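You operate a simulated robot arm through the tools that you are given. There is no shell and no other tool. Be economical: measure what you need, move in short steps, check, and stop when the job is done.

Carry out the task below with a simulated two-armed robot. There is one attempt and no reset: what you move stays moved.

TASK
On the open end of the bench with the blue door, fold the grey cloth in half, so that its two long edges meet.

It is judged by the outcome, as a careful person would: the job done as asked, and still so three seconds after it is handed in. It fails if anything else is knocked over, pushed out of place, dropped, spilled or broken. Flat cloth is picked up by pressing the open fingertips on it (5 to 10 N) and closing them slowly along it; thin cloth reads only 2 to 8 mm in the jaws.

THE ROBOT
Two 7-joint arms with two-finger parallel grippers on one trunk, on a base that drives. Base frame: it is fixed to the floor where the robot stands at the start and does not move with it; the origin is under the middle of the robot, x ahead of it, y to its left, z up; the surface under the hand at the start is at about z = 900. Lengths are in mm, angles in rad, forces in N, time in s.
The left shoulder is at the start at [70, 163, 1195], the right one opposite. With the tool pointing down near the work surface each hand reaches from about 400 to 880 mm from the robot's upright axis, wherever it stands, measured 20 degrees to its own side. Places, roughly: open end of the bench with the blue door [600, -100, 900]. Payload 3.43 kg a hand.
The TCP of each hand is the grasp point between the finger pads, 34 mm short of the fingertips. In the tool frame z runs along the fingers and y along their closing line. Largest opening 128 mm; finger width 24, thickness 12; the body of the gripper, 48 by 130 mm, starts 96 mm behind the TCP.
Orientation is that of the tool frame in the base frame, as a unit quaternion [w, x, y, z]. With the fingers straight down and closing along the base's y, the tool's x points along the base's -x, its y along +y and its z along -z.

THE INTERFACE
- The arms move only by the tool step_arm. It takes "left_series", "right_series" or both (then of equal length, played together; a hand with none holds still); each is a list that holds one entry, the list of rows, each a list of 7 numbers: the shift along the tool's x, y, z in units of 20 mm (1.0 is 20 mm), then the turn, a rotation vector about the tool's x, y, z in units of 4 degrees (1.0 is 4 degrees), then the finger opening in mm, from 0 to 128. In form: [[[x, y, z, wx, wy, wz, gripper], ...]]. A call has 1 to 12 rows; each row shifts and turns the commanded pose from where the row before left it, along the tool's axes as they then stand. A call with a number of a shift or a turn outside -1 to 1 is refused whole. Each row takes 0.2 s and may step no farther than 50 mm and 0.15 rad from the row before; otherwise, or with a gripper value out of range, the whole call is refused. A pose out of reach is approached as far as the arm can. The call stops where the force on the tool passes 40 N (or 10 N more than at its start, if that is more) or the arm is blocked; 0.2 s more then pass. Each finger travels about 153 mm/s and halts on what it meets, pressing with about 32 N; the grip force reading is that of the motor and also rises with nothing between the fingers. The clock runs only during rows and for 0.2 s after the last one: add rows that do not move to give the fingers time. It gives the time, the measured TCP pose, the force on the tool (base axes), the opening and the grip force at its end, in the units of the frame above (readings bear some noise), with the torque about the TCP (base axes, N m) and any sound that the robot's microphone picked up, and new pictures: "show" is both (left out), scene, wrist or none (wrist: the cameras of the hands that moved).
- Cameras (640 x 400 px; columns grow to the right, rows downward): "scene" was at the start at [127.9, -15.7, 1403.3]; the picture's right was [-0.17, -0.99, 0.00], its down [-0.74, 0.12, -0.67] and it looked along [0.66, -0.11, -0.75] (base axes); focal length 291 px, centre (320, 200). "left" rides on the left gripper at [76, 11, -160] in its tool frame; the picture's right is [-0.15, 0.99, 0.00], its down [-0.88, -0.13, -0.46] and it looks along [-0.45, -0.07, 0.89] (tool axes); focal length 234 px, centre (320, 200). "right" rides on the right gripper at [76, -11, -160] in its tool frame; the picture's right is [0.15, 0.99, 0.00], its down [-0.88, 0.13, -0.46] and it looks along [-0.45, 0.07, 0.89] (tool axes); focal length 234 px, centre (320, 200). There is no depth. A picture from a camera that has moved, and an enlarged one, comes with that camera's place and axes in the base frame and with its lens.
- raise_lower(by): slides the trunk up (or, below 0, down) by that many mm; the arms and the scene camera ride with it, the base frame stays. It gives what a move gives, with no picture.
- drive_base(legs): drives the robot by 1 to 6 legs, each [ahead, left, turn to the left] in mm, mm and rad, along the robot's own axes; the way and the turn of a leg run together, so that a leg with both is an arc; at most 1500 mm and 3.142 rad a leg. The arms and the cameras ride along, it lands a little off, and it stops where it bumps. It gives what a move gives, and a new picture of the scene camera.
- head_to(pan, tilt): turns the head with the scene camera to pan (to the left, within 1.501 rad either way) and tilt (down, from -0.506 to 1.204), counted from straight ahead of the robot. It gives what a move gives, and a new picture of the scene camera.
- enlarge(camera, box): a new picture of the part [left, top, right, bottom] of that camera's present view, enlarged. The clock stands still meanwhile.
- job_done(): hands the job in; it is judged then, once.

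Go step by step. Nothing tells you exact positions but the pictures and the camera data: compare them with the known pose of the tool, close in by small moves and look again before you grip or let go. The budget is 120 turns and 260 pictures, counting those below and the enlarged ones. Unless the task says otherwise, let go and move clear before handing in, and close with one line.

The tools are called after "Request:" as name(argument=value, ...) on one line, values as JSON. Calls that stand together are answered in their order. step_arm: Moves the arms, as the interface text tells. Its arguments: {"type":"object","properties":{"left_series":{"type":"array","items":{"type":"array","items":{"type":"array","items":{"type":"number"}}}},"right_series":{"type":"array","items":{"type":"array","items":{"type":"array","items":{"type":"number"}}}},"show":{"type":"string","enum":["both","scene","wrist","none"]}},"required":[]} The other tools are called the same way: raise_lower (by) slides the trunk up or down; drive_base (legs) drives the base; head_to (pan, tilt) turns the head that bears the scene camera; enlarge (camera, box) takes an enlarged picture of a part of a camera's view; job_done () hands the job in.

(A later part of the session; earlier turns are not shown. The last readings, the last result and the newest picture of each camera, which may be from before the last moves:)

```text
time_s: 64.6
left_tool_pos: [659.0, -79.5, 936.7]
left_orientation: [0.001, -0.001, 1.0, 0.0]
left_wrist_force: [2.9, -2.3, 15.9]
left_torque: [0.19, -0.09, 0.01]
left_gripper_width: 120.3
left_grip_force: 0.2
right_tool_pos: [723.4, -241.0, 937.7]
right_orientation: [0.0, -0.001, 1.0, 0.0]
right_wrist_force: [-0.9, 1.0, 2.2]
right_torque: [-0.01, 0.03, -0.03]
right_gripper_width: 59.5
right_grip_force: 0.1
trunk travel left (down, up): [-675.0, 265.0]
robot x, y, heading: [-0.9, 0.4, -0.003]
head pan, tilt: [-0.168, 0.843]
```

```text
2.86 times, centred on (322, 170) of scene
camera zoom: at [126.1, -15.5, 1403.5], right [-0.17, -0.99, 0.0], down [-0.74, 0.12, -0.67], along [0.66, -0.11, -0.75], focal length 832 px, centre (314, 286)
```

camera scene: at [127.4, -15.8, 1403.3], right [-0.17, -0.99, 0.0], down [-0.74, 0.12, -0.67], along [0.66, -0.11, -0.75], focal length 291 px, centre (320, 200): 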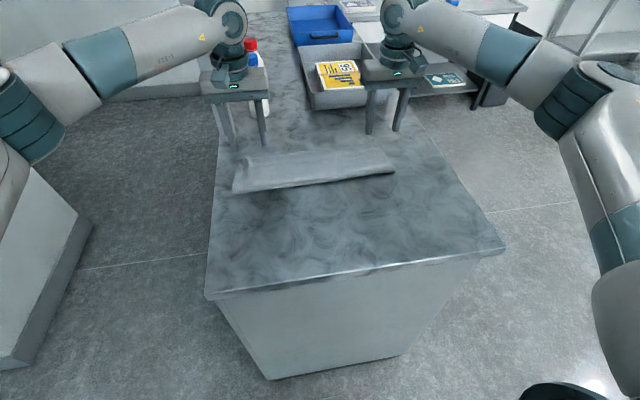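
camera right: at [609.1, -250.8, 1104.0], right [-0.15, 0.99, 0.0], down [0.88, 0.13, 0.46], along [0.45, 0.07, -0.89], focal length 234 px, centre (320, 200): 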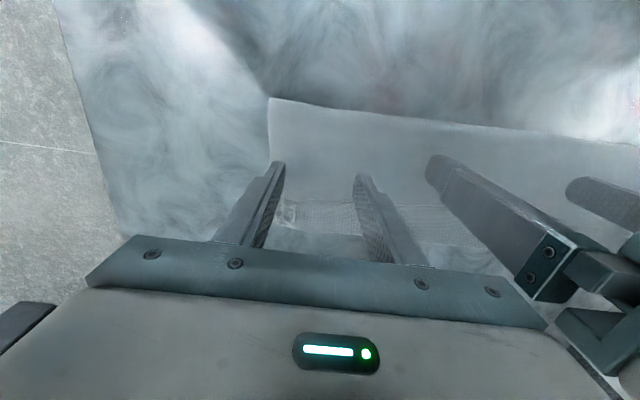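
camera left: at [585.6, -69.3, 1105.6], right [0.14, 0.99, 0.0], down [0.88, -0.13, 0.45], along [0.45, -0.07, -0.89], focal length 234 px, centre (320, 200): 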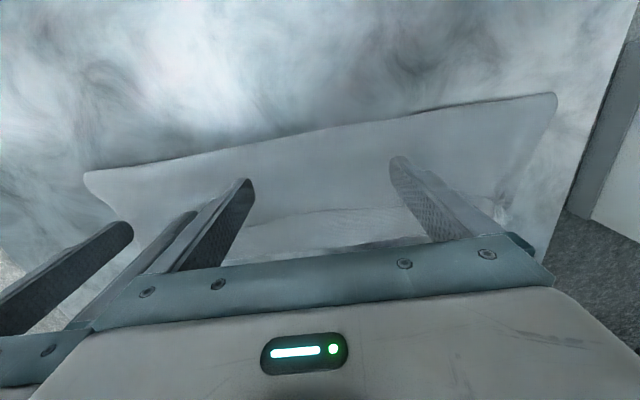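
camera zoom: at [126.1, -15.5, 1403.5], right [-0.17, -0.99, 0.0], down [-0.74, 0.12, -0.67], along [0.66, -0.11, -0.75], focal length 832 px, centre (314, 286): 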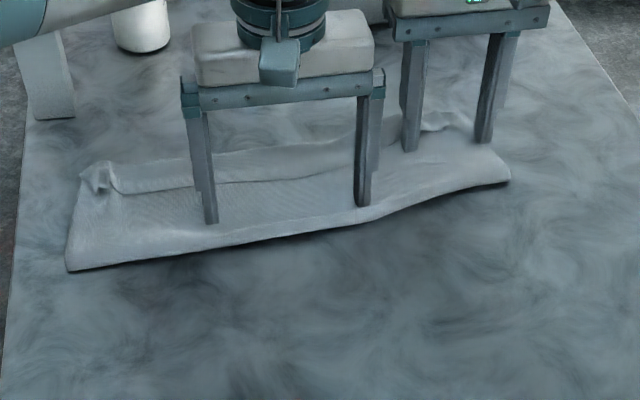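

Pushing only drags the cloth, because the fingers grip it too well. New plan: back the base up and reopen the fold. Then I'll fold the far edge towards me, letting the edges hang over the bench's near end so that gravity straightens them, and slide the cloth back on. First I'll lift clear and back up 150 mm.

Request:
step_arm(left_series=[[[0, 0, -0.7, 0, 0, 0, 100], [0, 0, -1, 0, 0, 0, 80], [0, 0, -1, 0, 0, 0, 60], [0, 0.7, -1, 0, 0, 0, 60], [0, 0.9, -1, 0, 0, 0, 60], [0, 0.9, 0, 0, 0, 0, 60], [0, 0.9, 0, 0, 0, 0, 60], [0, 0.9, 0, 0, 0, 0, 60], [0, 0.9, 0, 0, 0, 0, 60], [0, 0.9, 0, 0, 0, 0, 60]]], right_series=[[[0, 0, -0.7, 0, 0, 0, 60], [0, 0, -1, 0, 0, 0, 60], [0, 0, -1, 0, 0, 0, 60], [0, 0, -1, 0, 0, 0, 60], [0, 0, -1, 0, 0, 0, 60], [0, -0.3, 0, 0, 0, 0, 60], [0, -0.3, 0, 0, 0, 0, 60], [0, -0.3, 0, 0, 0, 0, 60], [0, -0.3, 0, 0, 0, 0, 60], [0, -0.3, 0, 0, 0, 0, 60]]], show="none")

Request:
drive_base(legs=[[-150, 0, 0]])

Request:
enlarge(camera="scene", box=[220, 60, 420, 190])

```text
time_s: 66.8
left_tool_pos: [660.4, 44.0, 1027.9]
left_orientation: [0.0, 0.0, 1.0, 0.0]
left_wrist_force: [-0.1, -0.3, -0.3]
left_torque: [0.01, 0.02, 0.02]
left_gripper_width: 60.2
left_grip_force: 0.0
right_tool_pos: [724.8, -270.4, 1029.4]
right_orientation: [0.0, 0.0, 1.0, 0.0]
right_wrist_force: [0.1, -0.4, -1.4]
right_torque: [-0.01, 0.02, 0.01]
right_gripper_width: 60.0
right_grip_force: 0.0
trunk travel left (down, up): [-675.0, 265.0]
robot x, y, heading: [-2.1, -0.6, -0.0]
head pan, tilt: [-0.168, 0.843]
```

```text
time_s: 68.2
left_tool_pos: [512.4, 43.5, 1026.6]
left_orientation: [-0.001, -0.001, 1.0, 0.0]
left_wrist_force: [0.0, 0.5, 0.5]
left_torque: [0.01, 0.03, -0.01]
left_gripper_width: 60.0
left_grip_force: 0.2
right_tool_pos: [577.2, -269.9, 1028.5]
right_orientation: [-0.001, 0.0, 1.0, 0.0]
right_wrist_force: [-0.9, -0.8, 1.1]
right_torque: [-0.01, 0.05, 0.02]
right_gripper_width: 59.9
right_grip_force: 0.0
trunk travel left (down, up): [-675.0, 265.0]
robot x, y, heading: [-149.3, -0.6, -0.003]
head pan, tilt: [-0.168, 0.843]
camera scene: at [-19.7, -15.9, 1403.1], right [-0.17, -0.99, 0.0], down [-0.74, 0.12, -0.66], along [0.66, -0.11, -0.75], focal length 291 px, centre (320, 200)
```

scene: 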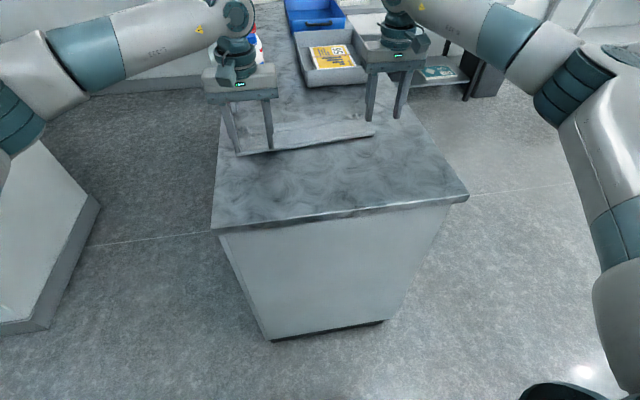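

```text
3.08 times, centred on (320, 125) of scene
camera zoom: at [-19.7, -15.9, 1403.1], right [-0.17, -0.99, 0.0], down [-0.74, 0.12, -0.66], along [0.66, -0.11, -0.75], focal length 896 px, centre (320, 431)
```

zoom: 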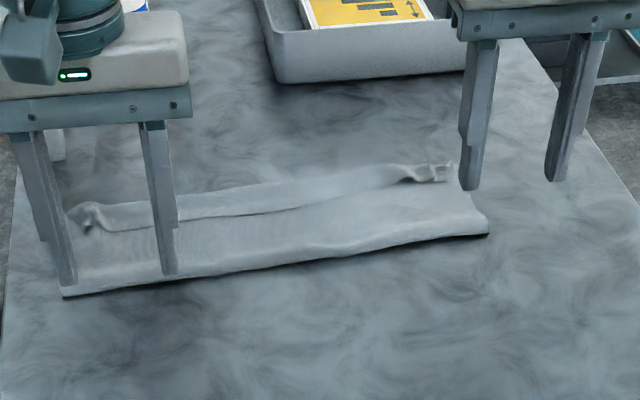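

Request:
step_arm(left_series=[[[-0.89, 0.06, 0, 0, 0, 0, 50], [-0.89, 0.06, 0, 0, 0, 0, 40], [-0.89, 0.06, 0.2, 0, 0, 0, 40], [-0.89, 0.06, 0.3, 0, 0, 0, 40], [-0.89, 0.06, 0.5, 0, 0, 0, 40], [-0.89, 0.06, 0.5, 0, 0, 0, 40], [-0.89, 0.06, 0.5, 0, 0, 0, 40], [-0.89, 0.06, 0.5, 0, 0, 0, 40], [-0.89, 0.06, 0.6, 0, 0, 0, 40]]], right_series=[[[-0.63, 0.14, 0, 0, 0, 0, 50], [-0.63, 0.14, 0, 0, 0, 0, 40], [-0.63, 0.14, 0.2, 0, 0, 0, 40], [-0.63, 0.14, 0.3, 0, 0, 0, 40], [-0.63, 0.14, 0.5, 0, 0, 0, 40], [-0.63, 0.14, 0.5, 0, 0, 0, 40], [-0.63, 0.14, 0.5, 0, 0, 0, 40], [-0.63, 0.14, 0.5, 0, 0, 0, 40], [-0.63, 0.14, 0.6, 0, 0, 0, 40]]])

```text
time_s: 70.2
left_tool_pos: [666.3, 57.0, 964.2]
left_orientation: [-0.001, 0.001, 1.0, 0.0]
left_wrist_force: [0.2, 1.7, -0.5]
left_torque: [-0.06, 0.03, -0.01]
left_gripper_width: 39.7
left_grip_force: 0.1
left hand out of reach, approached as far as the arm can: row 9
right_tool_pos: [688.9, -243.8, 966.3]
right_orientation: [0.0, 0.0, 1.0, -0.001]
right_wrist_force: [0.3, 0.4, -0.4]
right_torque: [0.0, 0.02, 0.0]
right_gripper_width: 39.9
right_grip_force: 0.0
trunk travel left (down, up): [-675.0, 265.0]
robot x, y, heading: [-151.7, 2.0, -0.002]
head pan, tilt: [-0.168, 0.843]
camera scene: at [-19.8, -14.3, 1403.2], right [-0.17, -0.99, 0.0], down [-0.74, 0.12, -0.66], along [0.66, -0.11, -0.75], focal length 291 px, centre (320, 200)
camera right: at [613.3, -254.2, 1125.3], right [-0.15, 0.99, 0.0], down [0.88, 0.13, 0.46], along [0.45, 0.07, -0.89], focal length 234 px, centre (320, 200)
camera left: at [591.9, 69.1, 1124.9], right [0.15, 0.99, 0.0], down [0.88, -0.13, 0.45], along [0.45, -0.07, -0.89], focal length 234 px, centre (320, 200)
```

scene: 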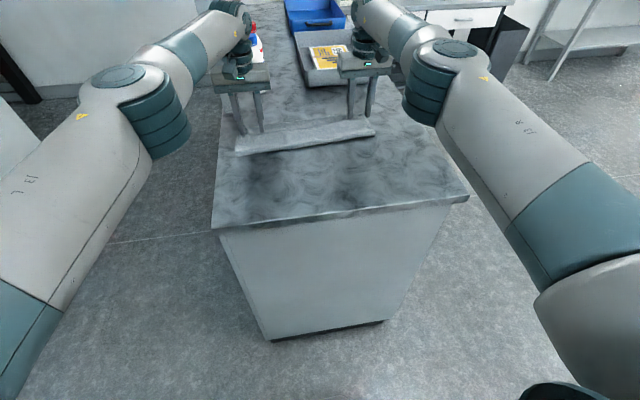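
right: 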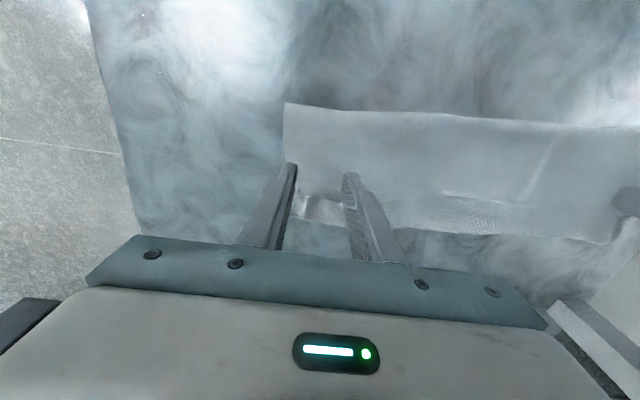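
left: 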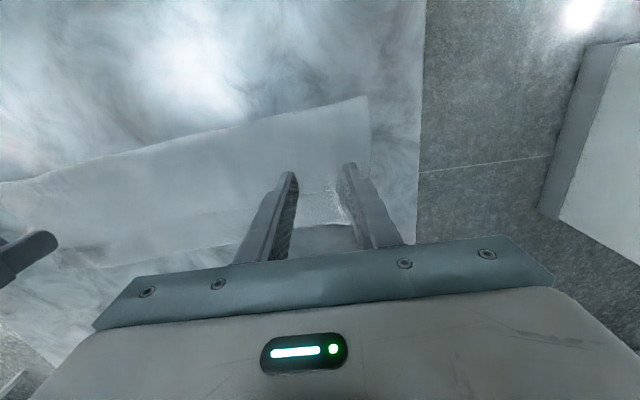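

Request:
step_arm(left_series=[[[0.6, 0, 0.4, 0, 0, 0, 40], [0.2, 0, 0.4, 0, 0, 0, 40], [0, 0, 0.2, 0, 0, 0, 40], [0, 0, 0, 0, 0, 0, 40]]], right_series=[[[0.3, 0, 0.5, 0, 0, 0, 40], [0.3, 0, 0.5, 0, 0, 0, 40], [0, 0, 0.2, 0, 0, 0, 40], [0, 0, 0, 0, 0, 0, 40]]], show="none")

Request:
enlarge(camera="right", box=[220, 90, 480, 260])

Request:
enlarge(camera="left", box=[180, 80, 440, 260])

```text
time_s: 71.2
left_tool_pos: [648.7, 57.9, 945.2]
left_orientation: [0.001, -0.001, 1.0, 0.0]
left_wrist_force: [-0.1, 0.5, -1.1]
left_torque: [0.0, 0.01, 0.02]
left_gripper_width: 40.2
left_grip_force: 0.1
right_tool_pos: [679.3, -244.1, 943.5]
right_orientation: [0.0, 0.001, 1.0, 0.0]
right_wrist_force: [0.6, 0.6, 0.1]
right_torque: [0.0, 0.02, -0.04]
right_gripper_width: 40.0
right_grip_force: 0.0
trunk travel left (down, up): [-675.0, 265.0]
robot x, y, heading: [-147.8, -0.2, 0.001]
head pan, tilt: [-0.168, 0.843]
```

```text
2.35 times, centred on (350, 175) of right
camera zoom: at [601.7, -254.9, 1102.0], right [-0.15, 0.99, 0.0], down [0.88, 0.13, 0.46], along [0.45, 0.07, -0.89], focal length 551 px, centre (249, 259)
```

zoom: 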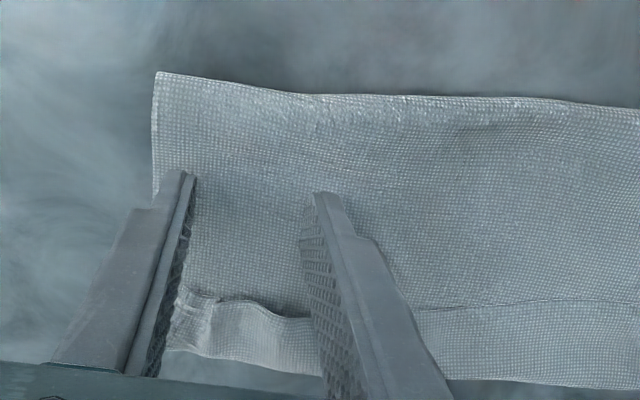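

```text
2.22 times, centred on (310, 170) of left
camera zoom: at [574.9, 67.9, 1105.5], right [0.15, 0.99, 0.0], down [0.88, -0.13, 0.46], along [0.45, -0.07, -0.89], focal length 520 px, centre (342, 267)
```

zoom: 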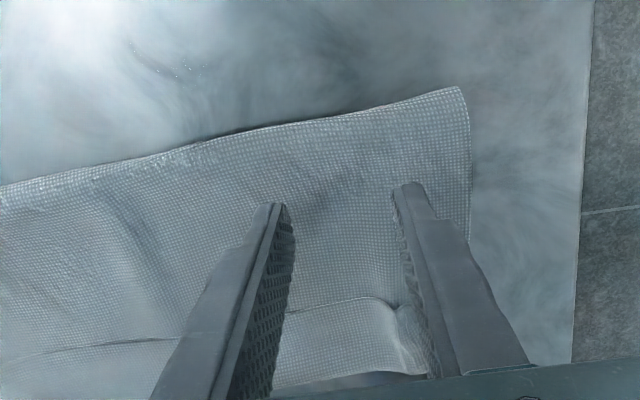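

Both jaws are over the top layer only, clear of the hem. I'll press lightly and close.

Request:
step_arm(left_series=[[[0, 0, 0.2, 0, 0, 0, 40], [0, 0, 0.12, 0, 0, 0, 40], [0, 0, 0.06, 0, 0, 0, 40], [0, 0, 0, 0, 0, 0, 40]]], right_series=[[[0, 0, 0.2, 0, 0, 0, 40], [0, 0, 0.1, 0, 0, 0, 40], [0, 0, 0.03, 0, 0, 0, 40], [0, 0, 0, 0, 0, 0, 40]]], show="none")

```text
time_s: 72.2
left_tool_pos: [649.9, 56.1, 936.1]
left_orientation: [-0.001, -0.001, 1.0, 0.001]
left_wrist_force: [0.0, 0.3, 0.3]
left_torque: [-0.04, 0.0, -0.02]
left_gripper_width: 40.0
left_grip_force: 0.1
right_tool_pos: [678.1, -245.5, 937.2]
right_orientation: [-0.001, 0.0, 1.0, -0.001]
right_wrist_force: [0.8, 0.3, 1.2]
right_torque: [-0.05, 0.01, -0.01]
right_gripper_width: 39.8
right_grip_force: 0.0
trunk travel left (down, up): [-675.0, 265.0]
robot x, y, heading: [-148.5, -1.0, -0.002]
head pan, tilt: [-0.168, 0.843]
```

Request:
step_arm(left_series=[[[0, 0, 0.04, 0, 0, 0, 40], [0, 0, 0, 0, 0, 0, 36], [0, 0, 0, 0, 0, 0, 32], [0, 0, 0, 0, 0, 0, 28], [0, 0, 0, 0, 0, 0, 24], [0, 0, 0, 0, 0, 0, 20], [0, 0, 0, 0, 0, 0, 16], [0, 0, 0, 0, 0, 0, 12], [0, 0, 0, 0, 0, 0, 8], [0, 0, 0, 0, 0, 0, 4], [0, 0, 0, 0, 0, 0, 0], [0, 0, 0, 0, 0, 0, 0]]], right_series=[[[0, 0, 0.04, 0, 0, 0, 40], [0, 0, 0, 0, 0, 0, 36], [0, 0, 0, 0, 0, 0, 32], [0, 0, 0, 0, 0, 0, 28], [0, 0, 0, 0, 0, 0, 24], [0, 0, 0, 0, 0, 0, 20], [0, 0, 0, 0, 0, 0, 16], [0, 0, 0, 0, 0, 0, 12], [0, 0, 0, 0, 0, 0, 8], [0, 0, 0, 0, 0, 0, 4], [0, 0, 0, 0, 0, 0, 0], [0, 0, 0, 0, 0, 0, 0]]], show="wrist")

```text
time_s: 74.8
left_tool_pos: [649.8, 56.5, 936.6]
left_orientation: [0.0, -0.001, 1.0, 0.0]
left_wrist_force: [0.2, -0.1, 0.3]
left_torque: [-0.03, 0.01, -0.03]
left_gripper_width: 0.1
left_grip_force: 32.0
right_tool_pos: [677.8, -244.6, 936.5]
right_orientation: [0.0, 0.0, 1.0, 0.0]
right_wrist_force: [0.5, -1.1, 5.2]
right_torque: [-0.07, -0.02, 0.0]
right_gripper_width: 6.3
right_grip_force: 31.9
trunk travel left (down, up): [-675.0, 265.0]
robot x, y, heading: [-146.5, -2.2, 0.005]
head pan, tilt: [-0.168, 0.843]
camera right: at [601.1, -254.8, 1095.3], right [-0.15, 0.99, 0.0], down [0.88, 0.13, 0.46], along [0.45, 0.07, -0.89], focal length 234 px, centre (320, 200)
camera left: at [574.5, 68.2, 1097.1], right [0.15, 0.99, 0.0], down [0.88, -0.13, 0.46], along [0.45, -0.07, -0.89], focal length 234 px, centre (320, 200)
```

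right: 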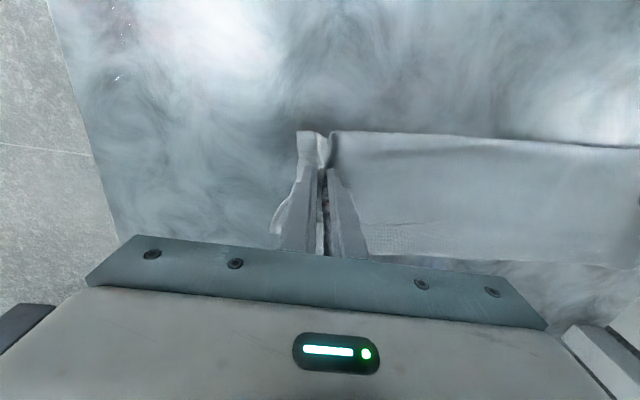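
left: 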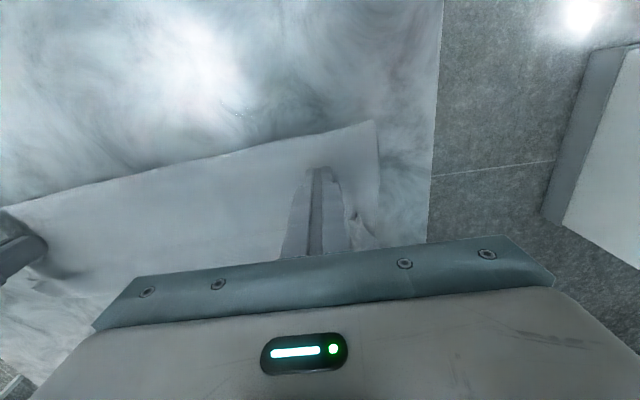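

The right has cloth, but the left missed. I'll reopen the left, press a bit firmer and close again.

Request:
step_arm(left_series=[[[0, 0, -0.4, 0, 0, 0, 20], [0, 0, 0, 0, 0, 0, 44], [0, 0, 0.4, 0, 0, 0, 44], [0, 0, 0.05, 0, 0, 0, 44], [0, 0, 0, 0, 0, 0, 44]]], show="none")

```text
time_s: 76.0
left_tool_pos: [649.7, 57.6, 936.8]
left_orientation: [0.0, -0.001, 1.0, 0.0]
left_wrist_force: [-0.1, 0.4, 2.7]
left_torque: [0.09, 0.02, -0.05]
left_gripper_width: 43.8
left_grip_force: 0.0
right_tool_pos: [677.2, -244.5, 935.6]
right_orientation: [-0.001, 0.0, 1.0, 0.0]
right_wrist_force: [-0.1, -0.8, 3.9]
right_torque: [-0.06, 0.02, 0.03]
right_gripper_width: 6.1
right_grip_force: 32.2
trunk travel left (down, up): [-675.0, 265.0]
robot x, y, heading: [-149.2, 3.1, 0.0]
head pan, tilt: [-0.168, 0.843]
```

Request:
step_arm(left_series=[[[0, 0, 0.04, 0, 0, 0, 44], [0, 0, 0, 0, 0, 0, 40], [0, 0, 0, 0, 0, 0, 36], [0, 0, 0, 0, 0, 0, 32], [0, 0, 0, 0, 0, 0, 28], [0, 0, 0, 0, 0, 0, 24], [0, 0, 0, 0, 0, 0, 20], [0, 0, 0, 0, 0, 0, 16], [0, 0, 0, 0, 0, 0, 11], [0, 0, 0, 0, 0, 0, 6], [0, 0, 0, 0, 0, 0, 0], [0, 0, 0, 0, 0, 0, 0]]], show="wrist")

```text
time_s: 78.6
left_tool_pos: [649.2, 56.2, 935.6]
left_orientation: [0.001, 0.0, 1.0, 0.0]
left_wrist_force: [0.9, -9.1, 12.8]
left_torque: [-0.41, -0.05, -0.02]
left_gripper_width: 6.4
left_grip_force: 31.8
right_tool_pos: [676.9, -244.6, 936.3]
right_orientation: [0.001, -0.001, 1.0, 0.0]
right_wrist_force: [-0.8, 8.0, 0.2]
right_torque: [0.26, 0.04, 0.0]
right_gripper_width: 6.5
right_grip_force: 31.3
trunk travel left (down, up): [-675.0, 265.0]
robot x, y, heading: [-147.4, -0.5, -0.0]
head pan, tilt: [-0.168, 0.843]
camera left: at [573.4, 67.4, 1096.2], right [0.15, 0.99, 0.0], down [0.88, -0.13, 0.46], along [0.45, -0.07, -0.89], focal length 234 px, centre (320, 200)
```

left: 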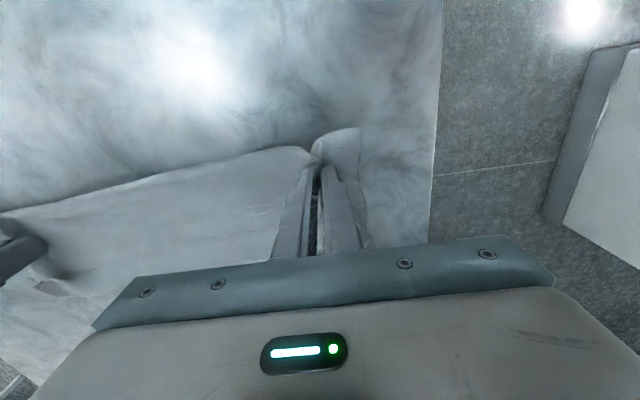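

Both hands now hold a bundle, probably both layers near the fold. That helps: lifted clear, the two halves and the hem will hang straight by gravity, and I can lay it back down with the open edges trailing. Lifting high.

Request:
step_arm(left_series=[[[0, -0.1, -0.9, 0, 0, 0, 0], [0.1, -0.05, -0.9, 0, 0, 0, 0], [0.1, 0, -0.9, 0, 0, 0, 0], [0.1, 0, -0.9, 0, 0, 0, 0], [0.1, 0, -0.9, 0, 0, 0, 0], [0.1, 0, -0.9, 0, 0, 0, 0], [0.1, 0, -0.9, 0, 0, 0, 0], [0.1, 0, -0.9, 0, 0, 0, 0], [0.1, 0, -0.9, 0, 0, 0, 0], [0.1, 0, -0.9, 0, 0, 0, 0], [0.1, 0, -0.9, 0, 0, 0, 0], [0, 0, 0, 0, 0, 0, 0]]], right_series=[[[0, 0.1, -0.9, 0, 0, 0, 0], [0.1, 0.05, -0.9, 0, 0, 0, 0], [0.1, 0, -0.9, 0, 0, 0, 0], [0.1, 0, -0.9, 0, 0, 0, 0], [0.1, 0, -0.9, 0, 0, 0, 0], [0.1, 0, -0.9, 0, 0, 0, 0], [0.1, 0, -0.9, 0, 0, 0, 0], [0.1, 0, -0.9, 0, 0, 0, 0], [0.1, 0, -0.9, 0, 0, 0, 0], [0.1, 0, -0.9, 0, 0, 0, 0], [0.1, 0, -0.9, 0, 0, 0, 0], [0, 0, 0, 0, 0, 0, 0]]])

Request:
enlarge(camera="scene", box=[210, 50, 410, 180])

```text
time_s: 81.2
left_tool_pos: [631.2, 53.3, 1132.4]
left_orientation: [0.0, 0.0, 1.0, -0.001]
left_wrist_force: [-0.2, 0.9, 0.3]
left_torque: [-0.03, -0.01, 0.0]
left_gripper_width: 2.3
left_grip_force: 32.1
right_tool_pos: [658.9, -241.7, 1133.5]
right_orientation: [0.0, 0.0, 1.0, 0.0]
right_wrist_force: [0.1, -0.3, -0.4]
right_torque: [0.03, -0.02, 0.02]
right_gripper_width: 6.1
right_grip_force: 31.9
trunk travel left (down, up): [-675.0, 265.0]
robot x, y, heading: [-148.5, 0.7, 0.002]
head pan, tilt: [-0.168, 0.843]
camera scene: at [-20.1, -15.9, 1403.2], right [-0.17, -0.99, 0.0], down [-0.74, 0.12, -0.66], along [0.66, -0.11, -0.75], focal length 291 px, centre (320, 200)
camera right: at [582.1, -251.7, 1292.4], right [-0.15, 0.99, 0.0], down [0.88, 0.13, 0.45], along [0.45, 0.07, -0.89], focal length 234 px, centre (320, 200)
camera left: at [555.2, 64.1, 1292.5], right [0.15, 0.99, 0.0], down [0.88, -0.13, 0.45], along [0.45, -0.07, -0.89], focal length 234 px, centre (320, 200)
```

scene: 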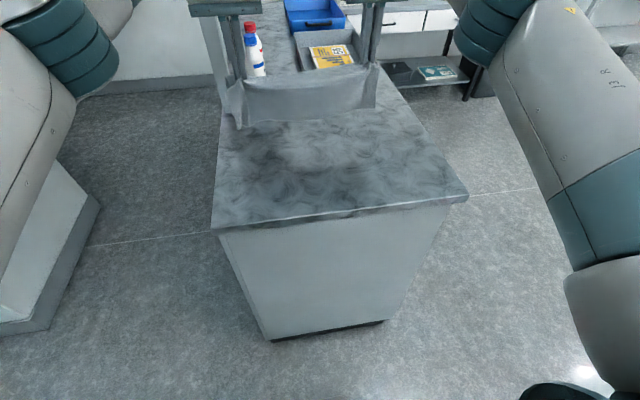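
right: 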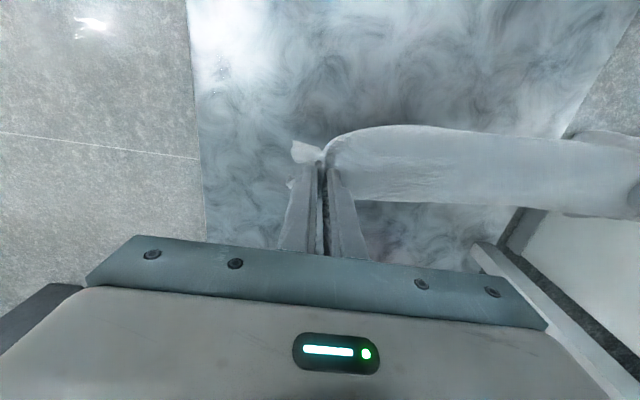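
left: 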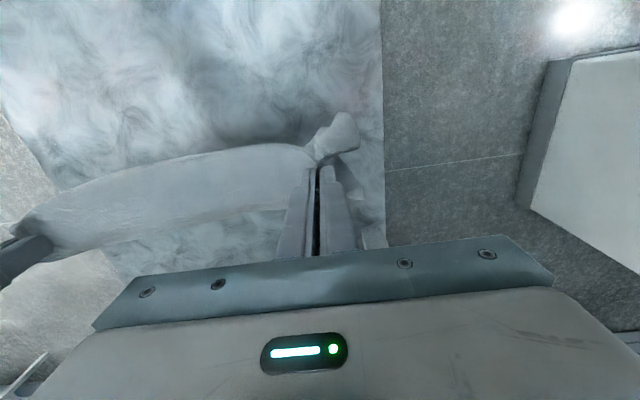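

```text
3.08 times, centred on (310, 115) of scene
camera zoom: at [-20.1, -15.9, 1403.2], right [-0.17, -0.99, 0.0], down [-0.74, 0.12, -0.66], along [0.66, -0.11, -0.75], focal length 896 px, centre (351, 462)
```

zoom: 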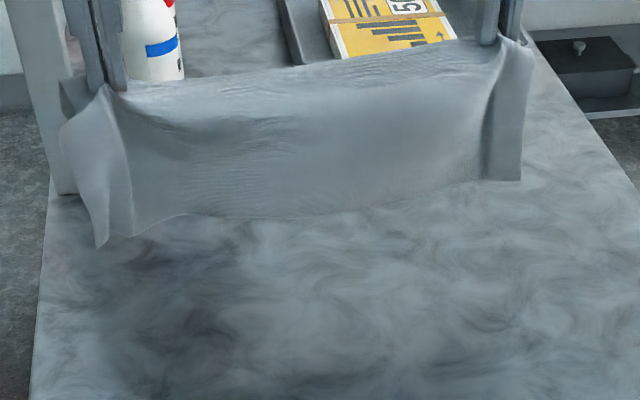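

The cloth now hangs cleanly over the grip line as a tent, with both long edges free and the hem gone. I'll lay it down moving towards the robot so both flaps trail forward.

Request:
step_arm(left_series=[[[0.2, 0, 0.8, 0, 0, 0, 0], [0.3, 0, 0.8, 0, 0, 0, 0], [0.4, 0, 0.8, 0, 0, 0, 0], [0.45, 0, 0.8, 0, 0, 0, 0], [0.45, 0, 0.8, 0, 0, 0, 0], [0.5, 0, 0.8, 0, 0, 0, 0], [0.5, 0, 0.8, 0, 0, 0, 0], [0.5, 0, 0.8, 0, 0, 0, 0], [0.5, 0, 0.8, 0, 0, 0, 0]]], right_series=[[[0.35, 0, 0.8, 0, 0, 0, 0], [0.45, 0, 0.8, 0, 0, 0, 0], [0.55, 0, 0.8, 0, 0, 0, 0], [0.6, 0, 0.8, 0, 0, 0, 0], [0.6, 0, 0.8, 0, 0, 0, 0], [0.65, 0, 0.8, 0, 0, 0, 0], [0.65, 0, 0.8, 0, 0, 0, 0], [0.65, 0, 0.8, 0, 0, 0, 0], [0.65, 0, 0.8, 0, 0, 0, 0]]])

Request:
enlarge(camera="scene", box=[210, 70, 410, 200])

```text
time_s: 83.2
left_tool_pos: [554.4, 53.9, 988.8]
left_orientation: [0.0, -0.001, 1.0, 0.0]
left_wrist_force: [-0.5, -1.0, 0.0]
left_torque: [0.01, 0.04, 0.0]
left_gripper_width: 2.3
left_grip_force: 31.9
right_tool_pos: [555.9, -242.6, 990.0]
right_orientation: [-0.001, -0.001, 1.0, 0.0]
right_wrist_force: [-0.9, -0.1, 0.4]
right_torque: [0.06, 0.01, 0.0]
right_gripper_width: 6.1
right_grip_force: 31.8
trunk travel left (down, up): [-675.0, 265.0]
robot x, y, heading: [-148.6, -1.1, -0.002]
head pan, tilt: [-0.168, 0.843]
camera scene: at [-20.6, -16.0, 1403.3], right [-0.17, -0.99, 0.0], down [-0.74, 0.12, -0.67], along [0.66, -0.11, -0.75], focal length 291 px, centre (320, 200)
camera right: at [478.1, -252.5, 1148.5], right [-0.15, 0.99, 0.0], down [0.88, 0.13, 0.46], along [0.45, 0.07, -0.89], focal length 234 px, centre (320, 200)
camera left: at [479.0, 64.4, 1148.6], right [0.15, 0.99, 0.0], down [0.88, -0.13, 0.46], along [0.45, -0.07, -0.89], focal length 234 px, centre (320, 200)
```

scene: 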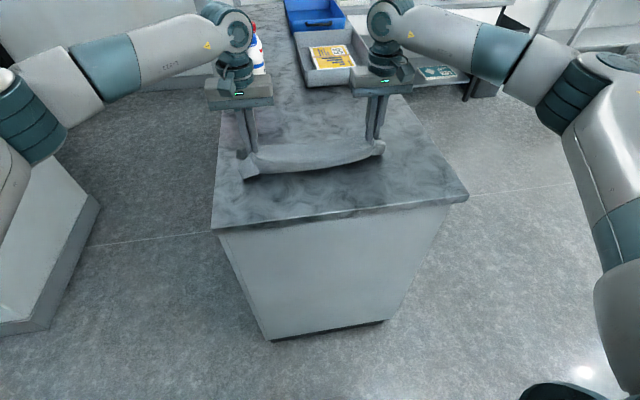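
right: 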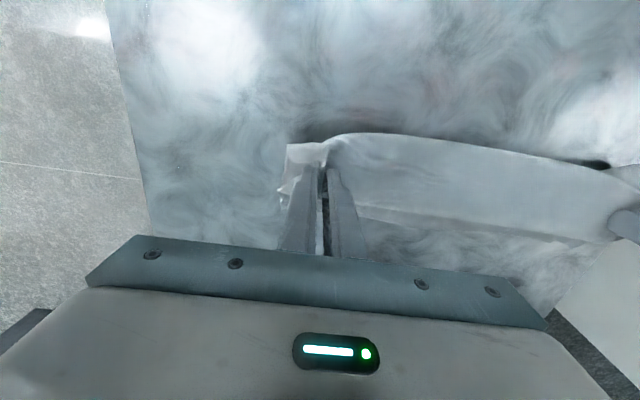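
left: 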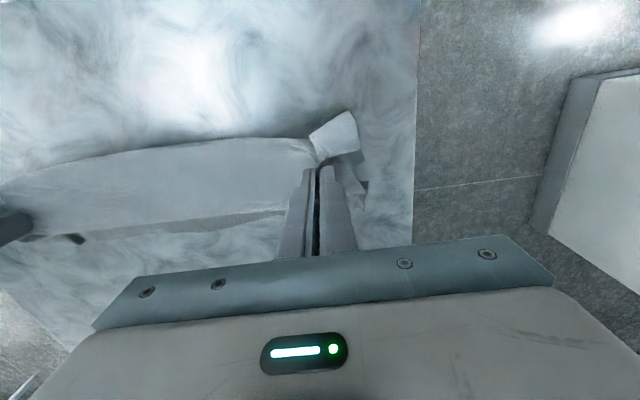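

```text
3.08 times, centred on (310, 135) of scene
camera zoom: at [-20.6, -16.0, 1403.3], right [-0.17, -0.99, 0.0], down [-0.74, 0.12, -0.67], along [0.66, -0.11, -0.75], focal length 896 px, centre (351, 400)
```

zoom: 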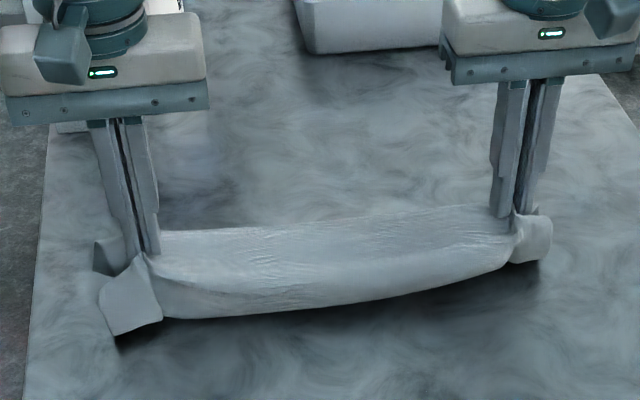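

Request:
step_arm(left_series=[[[0.7, 0, 0.45, 0, 0, 0, 0], [0.7, 0, 0.45, 0, 0, 0, 0], [0.7, 0, 0.45, 0, 0, 0, 0], [0.7, 0, 0.45, 0, 0, 0, 0], [0.7, 0, 0.4, 0, 0, 0, 0]]], right_series=[[[0.7, 0, 0.45, 0, 0, 0, 0], [0.7, 0, 0.45, 0, 0, 0, 0], [0.7, 0, 0.45, 0, 0, 0, 0], [0.7, 0, 0.45, 0, 0, 0, 0], [0.7, 0, 0.4, 0, 0, 0, 0]]])

Request:
enlarge(camera="scene", box=[210, 70, 410, 200])

Request:
enlarge(camera="right", box=[220, 100, 640, 290])

```text
time_s: 84.4
left_tool_pos: [483.9, 53.9, 945.7]
left_orientation: [0.0, -0.001, 1.0, 0.0]
left_wrist_force: [0.9, -0.2, 0.1]
left_torque: [-0.02, 0.0, -0.04]
left_gripper_width: 2.0
left_grip_force: 31.9
right_tool_pos: [484.5, -242.8, 945.2]
right_orientation: [0.0, 0.0, 1.0, 0.0]
right_wrist_force: [-0.4, 0.1, 0.9]
right_torque: [0.02, -0.01, 0.05]
right_gripper_width: 6.1
right_grip_force: 31.8
trunk travel left (down, up): [-675.0, 265.0]
robot x, y, heading: [-151.8, 0.7, -0.002]
head pan, tilt: [-0.168, 0.843]
camera scene: at [-21.2, -15.8, 1403.4], right [-0.17, -0.99, 0.0], down [-0.74, 0.12, -0.67], along [0.66, -0.11, -0.75], focal length 291 px, centre (320, 200)
camera right: at [408.0, -252.1, 1105.3], right [-0.15, 0.99, 0.0], down [0.88, 0.13, 0.46], along [0.45, 0.07, -0.89], focal length 234 px, centre (320, 200)
camera left: at [408.4, 64.5, 1104.8], right [0.15, 0.99, 0.0], down [0.88, -0.13, 0.46], along [0.45, -0.07, -0.89], focal length 234 px, centre (320, 200)
```

scene: 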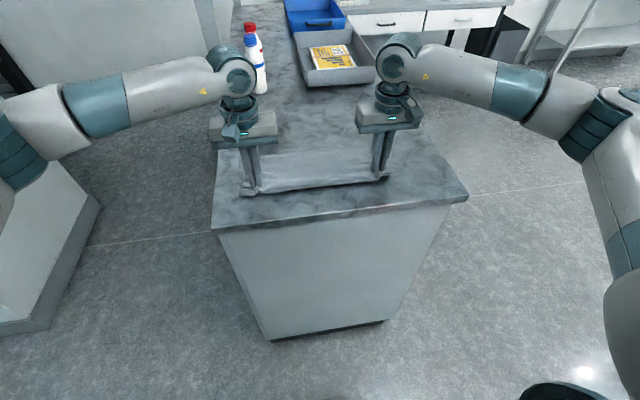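
right: 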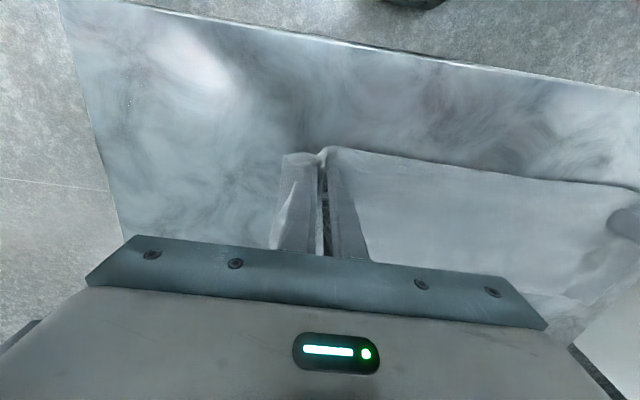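
left: 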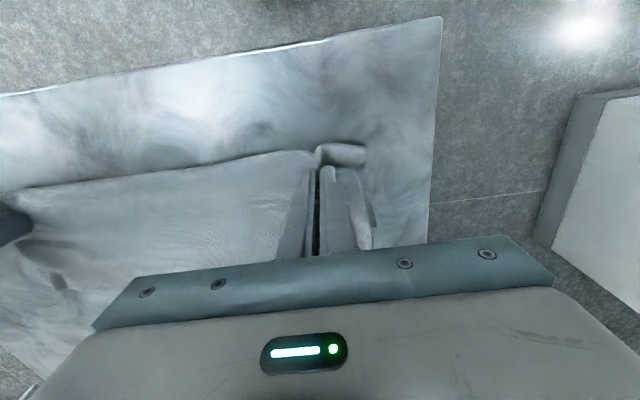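

```text
3.08 times, centred on (310, 135) of scene
camera zoom: at [-21.2, -15.8, 1403.4], right [-0.17, -0.99, 0.0], down [-0.74, 0.12, -0.67], along [0.66, -0.11, -0.75], focal length 896 px, centre (351, 400)
```

zoom: 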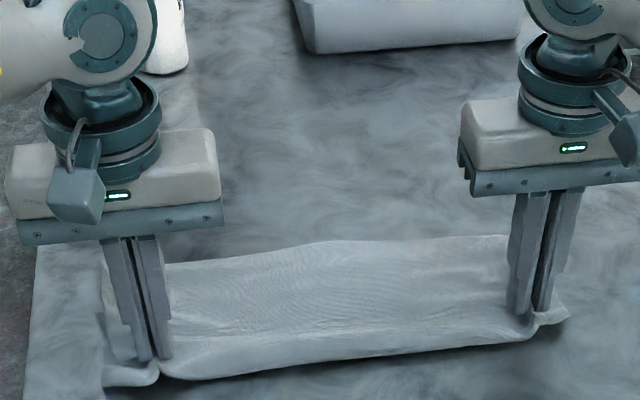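

```text
1.52 times, centred on (430, 195) of right
camera zoom: at [408.0, -252.1, 1105.3], right [-0.15, 0.99, 0.0], down [0.88, 0.13, 0.46], along [0.45, 0.07, -0.89], focal length 357 px, centre (152, 208)
```

zoom: 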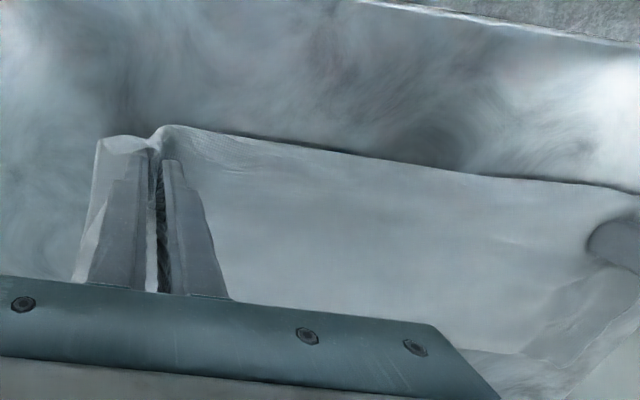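

It is laying out nicely as a fold with the edges trailing forward. I'll lower the last few mm, release, and move up to look.

Request:
step_arm(left_series=[[[0.3, 0, 0.2, 0, 0, 0, 0], [0.3, 0, 0.15, 0, 0, 0, 0], [0, 0, 0, 0, 0, 0, 8], [0, 0, 0, 0, 0, 0, 16], [0, 0, 0, 0, 0, 0, 26], [0, 0, 0, 0, 0, 0, 40], [0, 0, -0.5, 0, 0, 0, 46], [0, 0, -0.8, 0, 0, 0, 50], [0, 0, -1, 0, 0, 0, 50], [0, 0.4, -1, 0, 0, 0, 50], [0, 0.8, -1, 0, 0, 0, 50], [0, 1, -1, 0, 0, 0, 50]]], right_series=[[[0.3, 0, 0.2, 0, 0, 0, 0], [0.3, 0, 0.15, 0, 0, 0, 0], [0, 0, 0, 0, 0, 0, 8], [0, 0, 0, 0, 0, 0, 16], [0, 0, 0, 0, 0, 0, 26], [0, 0, 0, 0, 0, 0, 40], [0, 0, -0.5, 0, 0, 0, 46], [0, 0, -0.8, 0, 0, 0, 50], [0, 0, -1, 0, 0, 0, 50], [0, -0.4, -1, 0, 0, 0, 50], [0, -0.8, -1, 0, 0, 0, 50], [0, -1, -1, 0, 0, 0, 50]]])

Request:
enlarge(camera="scene", box=[210, 90, 410, 220])

Request:
enlarge(camera="left", box=[0, 80, 400, 280])

Request:
enlarge(camera="right", box=[240, 80, 640, 280])

```text
time_s: 87.0
left_tool_pos: [471.7, 97.6, 1044.3]
left_orientation: [0.001, -0.001, 1.0, 0.0]
left_wrist_force: [-0.7, -0.9, -0.2]
left_torque: [0.0, 0.0, -0.02]
left_gripper_width: 50.0
left_grip_force: 0.0
right_tool_pos: [471.6, -285.1, 1045.9]
right_orientation: [0.0, 0.0, 1.0, 0.0]
right_wrist_force: [-1.6, 0.1, 0.0]
right_torque: [-0.05, -0.06, -0.03]
right_gripper_width: 50.3
right_grip_force: 0.1
trunk travel left (down, up): [-675.0, 265.0]
robot x, y, heading: [-151.6, 0.8, -0.002]
head pan, tilt: [-0.168, 0.843]
camera scene: at [-21.8, -15.4, 1403.3], right [-0.17, -0.99, 0.0], down [-0.74, 0.12, -0.67], along [0.66, -0.11, -0.75], focal length 291 px, centre (320, 200)
camera right: at [396.1, -296.0, 1204.2], right [-0.15, 0.99, 0.0], down [0.88, 0.13, 0.46], along [0.45, 0.07, -0.89], focal length 234 px, centre (320, 200)
camera left: at [395.9, 109.4, 1204.8], right [0.14, 0.99, 0.0], down [0.88, -0.13, 0.46], along [0.45, -0.07, -0.89], focal length 234 px, centre (320, 200)
```

scene: 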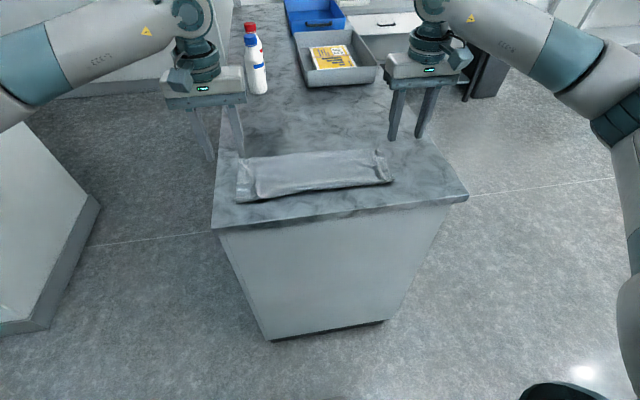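
right: 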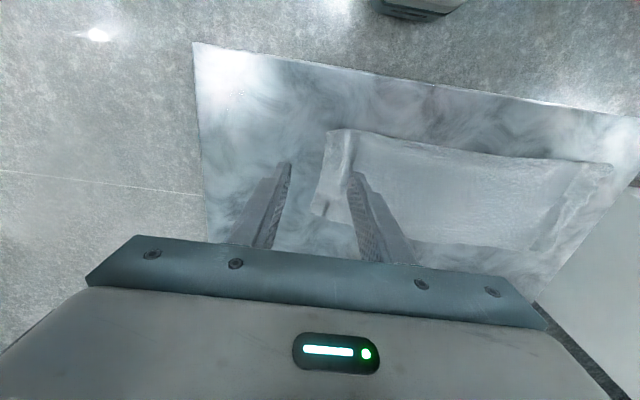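
left: 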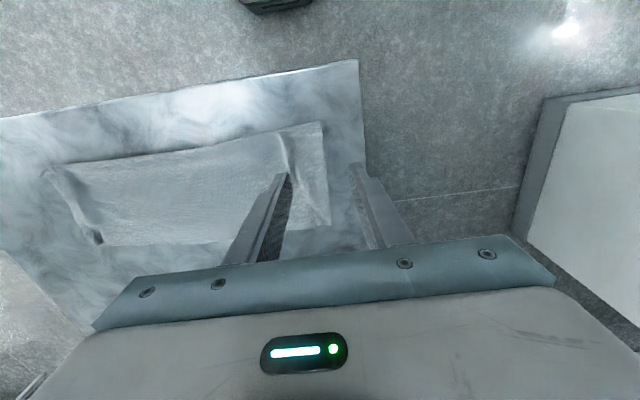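

```text
3.08 times, centred on (310, 155) of scene
camera zoom: at [-21.8, -15.4, 1403.3], right [-0.17, -0.99, 0.0], down [-0.74, 0.12, -0.67], along [0.66, -0.11, -0.75], focal length 896 px, centre (351, 338)
```

zoom: 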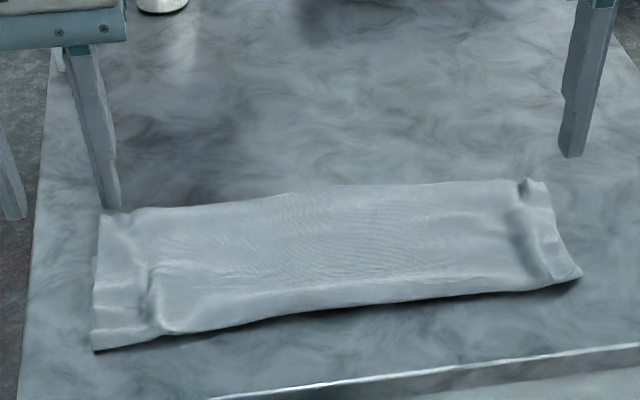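

```text
1.60 times, centred on (200, 180) of left
camera zoom: at [395.9, 109.4, 1204.8], right [0.14, 0.99, 0.0], down [0.88, -0.13, 0.46], along [0.45, -0.07, -0.89], focal length 375 px, centre (512, 232)
```

zoom: 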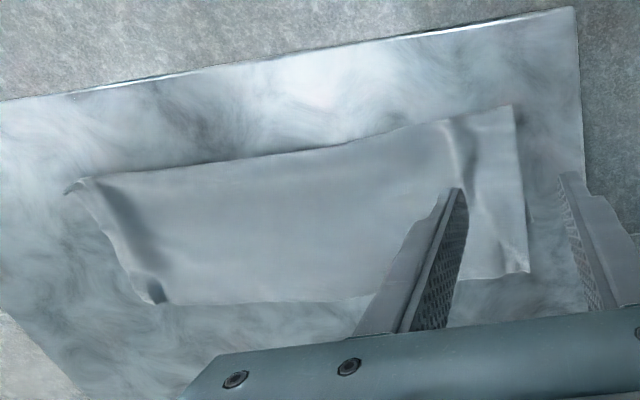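

```text
1.60 times, centred on (440, 180) of right
camera zoom: at [396.1, -296.0, 1204.2], right [-0.15, 0.99, 0.0], down [0.88, 0.13, 0.46], along [0.45, 0.07, -0.89], focal length 375 px, centre (128, 232)
```

zoom: 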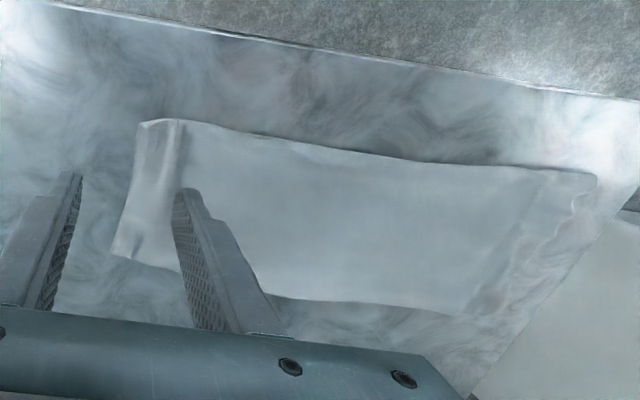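

Very good: it's now a clean folded rectangle, fold at x ≈ 445–460 and open edges at x ≈ 580–600, with no hem. I need a closer look at the open edges to compare the two layers.

Request:
step_arm(left_series=[[[-0.9, 0, 0, 0, 0, 0, 50], [-0.9, 0, 0, 0, 0, 0, 50], [-0.9, 0, 0, 0, 0, 0, 50], [-0.9, 0, 0, 0, 0, 0, 50], [-0.9, 0, 0, 0, 0, 0, 50]]], right_series=[[[-0.9, 0, 0, 0, 0, 0, 50], [-0.9, 0, 0, 0, 0, 0, 50], [-0.9, 0, 0, 0, 0, 0, 50], [-0.9, 0, 0, 0, 0, 0, 50], [-0.9, 0, 0, 0, 0, 0, 50]]], show="none")

Request:
enlarge(camera="left", box=[200, 100, 400, 225])

Request:
enlarge(camera="left", box=[0, 100, 200, 225])

Request:
enlarge(camera="right", box=[260, 100, 460, 225])

Request:
enlarge(camera="right", box=[440, 100, 640, 225])

```text
time_s: 88.2
left_tool_pos: [562.8, 97.6, 1042.4]
left_orientation: [0.0, -0.001, 1.0, 0.0]
left_wrist_force: [0.8, -0.2, -0.4]
left_torque: [0.02, 0.01, 0.0]
left_gripper_width: 49.8
left_grip_force: 0.1
right_tool_pos: [563.6, -285.6, 1044.1]
right_orientation: [0.0, 0.0, 1.0, 0.0]
right_wrist_force: [0.2, -1.0, -0.3]
right_torque: [-0.05, 0.03, 0.0]
right_gripper_width: 50.1
right_grip_force: 0.1
trunk travel left (down, up): [-675.0, 265.0]
robot x, y, heading: [-151.6, 0.7, 0.003]
head pan, tilt: [-0.168, 0.843]
```

```text
3.20 times, centred on (300, 162) of left
camera zoom: at [487.4, 108.8, 1203.2], right [0.15, 0.99, 0.0], down [0.88, -0.13, 0.46], along [0.45, -0.07, -0.89], focal length 749 px, centre (384, 320)
```

zoom: 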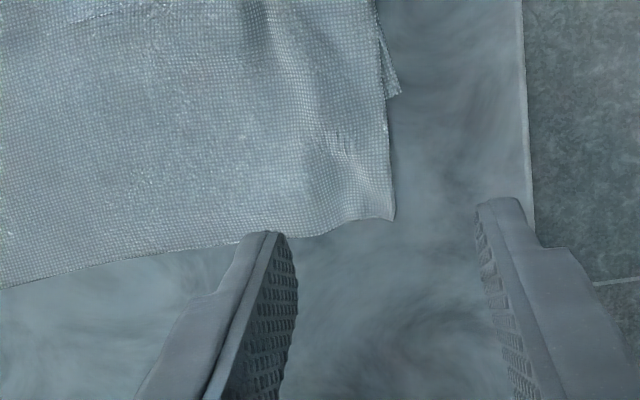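

```text
3.20 times, centred on (100, 162) of left
camera zoom: at [487.4, 108.8, 1203.2], right [0.15, 0.99, 0.0], down [0.88, -0.13, 0.46], along [0.45, -0.07, -0.89], focal length 749 px, centre (1024, 320)
```

zoom: 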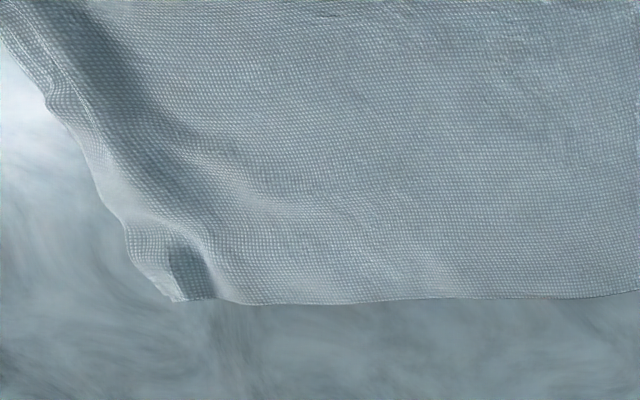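

```text
3.20 times, centred on (360, 162) of right
camera zoom: at [487.5, -296.4, 1203.4], right [-0.15, 0.99, 0.0], down [0.88, 0.13, 0.45], along [0.45, 0.07, -0.89], focal length 749 px, centre (192, 320)
```

zoom: 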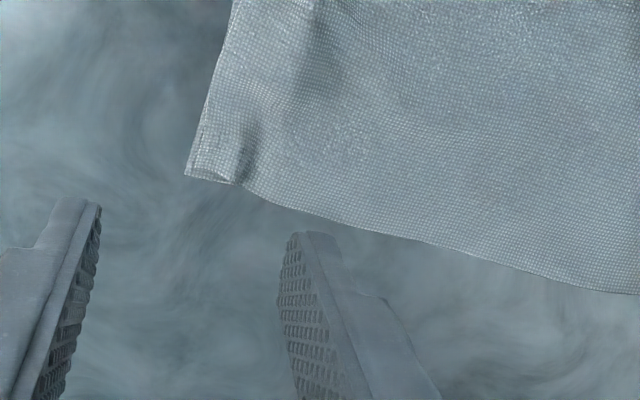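

```text
3.20 times, centred on (540, 162) of right
camera zoom: at [487.5, -296.4, 1203.4], right [-0.15, 0.99, 0.0], down [0.88, 0.13, 0.45], along [0.45, 0.07, -0.89], focal length 749 px, centre (-384, 320)
```

zoom: 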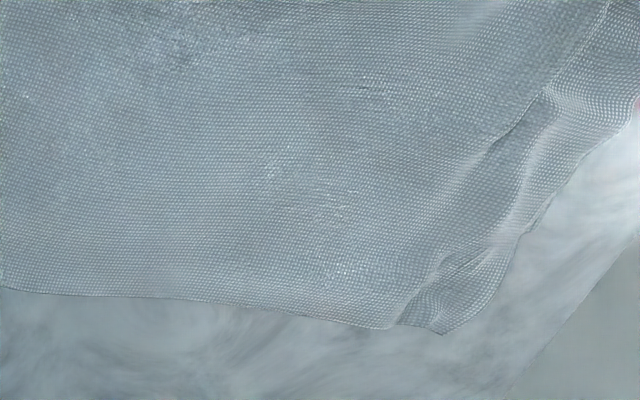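

On the left the top layer extends about 50 mm past the lower one (593 vs 542). On the right the lower edge is hidden. I'll now pinch just the top layer's edge from above, which already matches its final orientation, and shift it back onto the lower edge.

Request:
step_arm(left_series=[[[-0.3, -0.5, 0.8, 0, 0, 0, 40], [-0.3, -0.5, 0.8, 0, 0, 0, 36], [-0.3, -0.5, 0.8, 0, 0, 0, 36], [-0.3, -0.5, 0.8, 0, 0, 0, 36], [-0.25, -0.13, 0.8, 0, 0, 0, 36], [0, 0, 0.8, 0, 0, 0, 36]]], right_series=[[[-0.2, 0.4, 0.8, 0, 0, 0, 40], [-0.2, 0.4, 0.8, 0, 0, 0, 36], [-0.2, 0.4, 0.8, 0, 0, 0, 36], [0, 0.4, 0.8, 0, 0, 0, 36], [0, 0.2, 0.8, 0, 0, 0, 36], [0, 0, 0.8, 0, 0, 0, 36]]], show="none")

Request:
enlarge(camera="left", box=[220, 110, 420, 250])

Request:
enlarge(camera="right", box=[220, 110, 420, 250])

```text
time_s: 89.6
left_tool_pos: [592.0, 53.4, 946.7]
left_orientation: [0.0, -0.001, 1.0, 0.0]
left_wrist_force: [-0.4, -0.3, -0.1]
left_torque: [-0.01, 0.08, 0.0]
left_gripper_width: 35.8
left_grip_force: 0.1
right_tool_pos: [575.7, -249.5, 947.5]
right_orientation: [-0.001, 0.001, 1.0, 0.001]
right_wrist_force: [-0.3, 0.0, 0.5]
right_torque: [-0.01, 0.02, -0.01]
right_gripper_width: 36.1
right_grip_force: 0.0
trunk travel left (down, up): [-675.0, 265.0]
robot x, y, heading: [-148.1, -1.2, -0.0]
head pan, tilt: [-0.168, 0.843]
```

```text
2.86 times, centred on (320, 180) of left
camera zoom: at [516.5, 66.1, 1107.2], right [0.15, 0.99, 0.0], down [0.88, -0.13, 0.46], along [0.45, -0.07, -0.89], focal length 669 px, centre (320, 257)
```

zoom: 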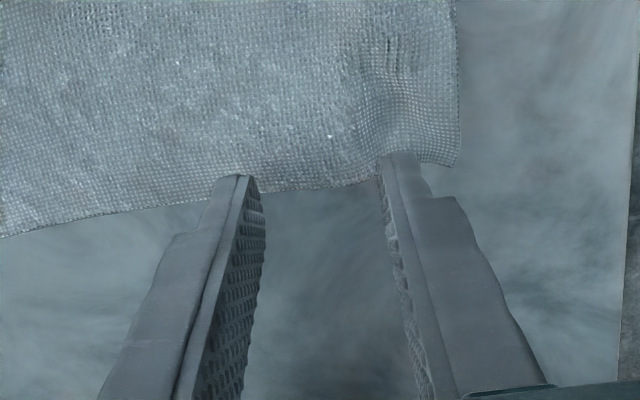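

```text
2.86 times, centred on (320, 180) of right
camera zoom: at [499.4, -259.8, 1106.6], right [-0.15, 0.99, 0.0], down [0.88, 0.13, 0.45], along [0.45, 0.07, -0.89], focal length 669 px, centre (320, 257)
```

zoom: 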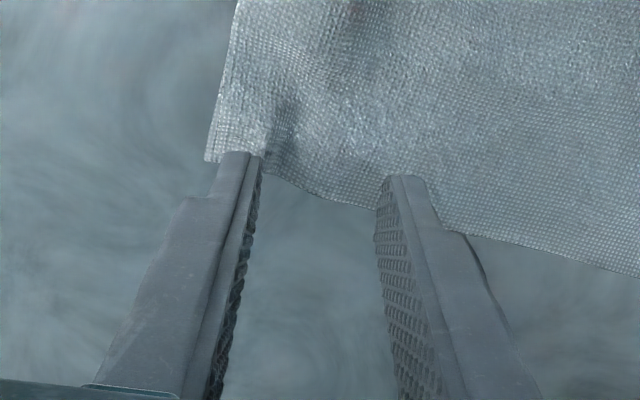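

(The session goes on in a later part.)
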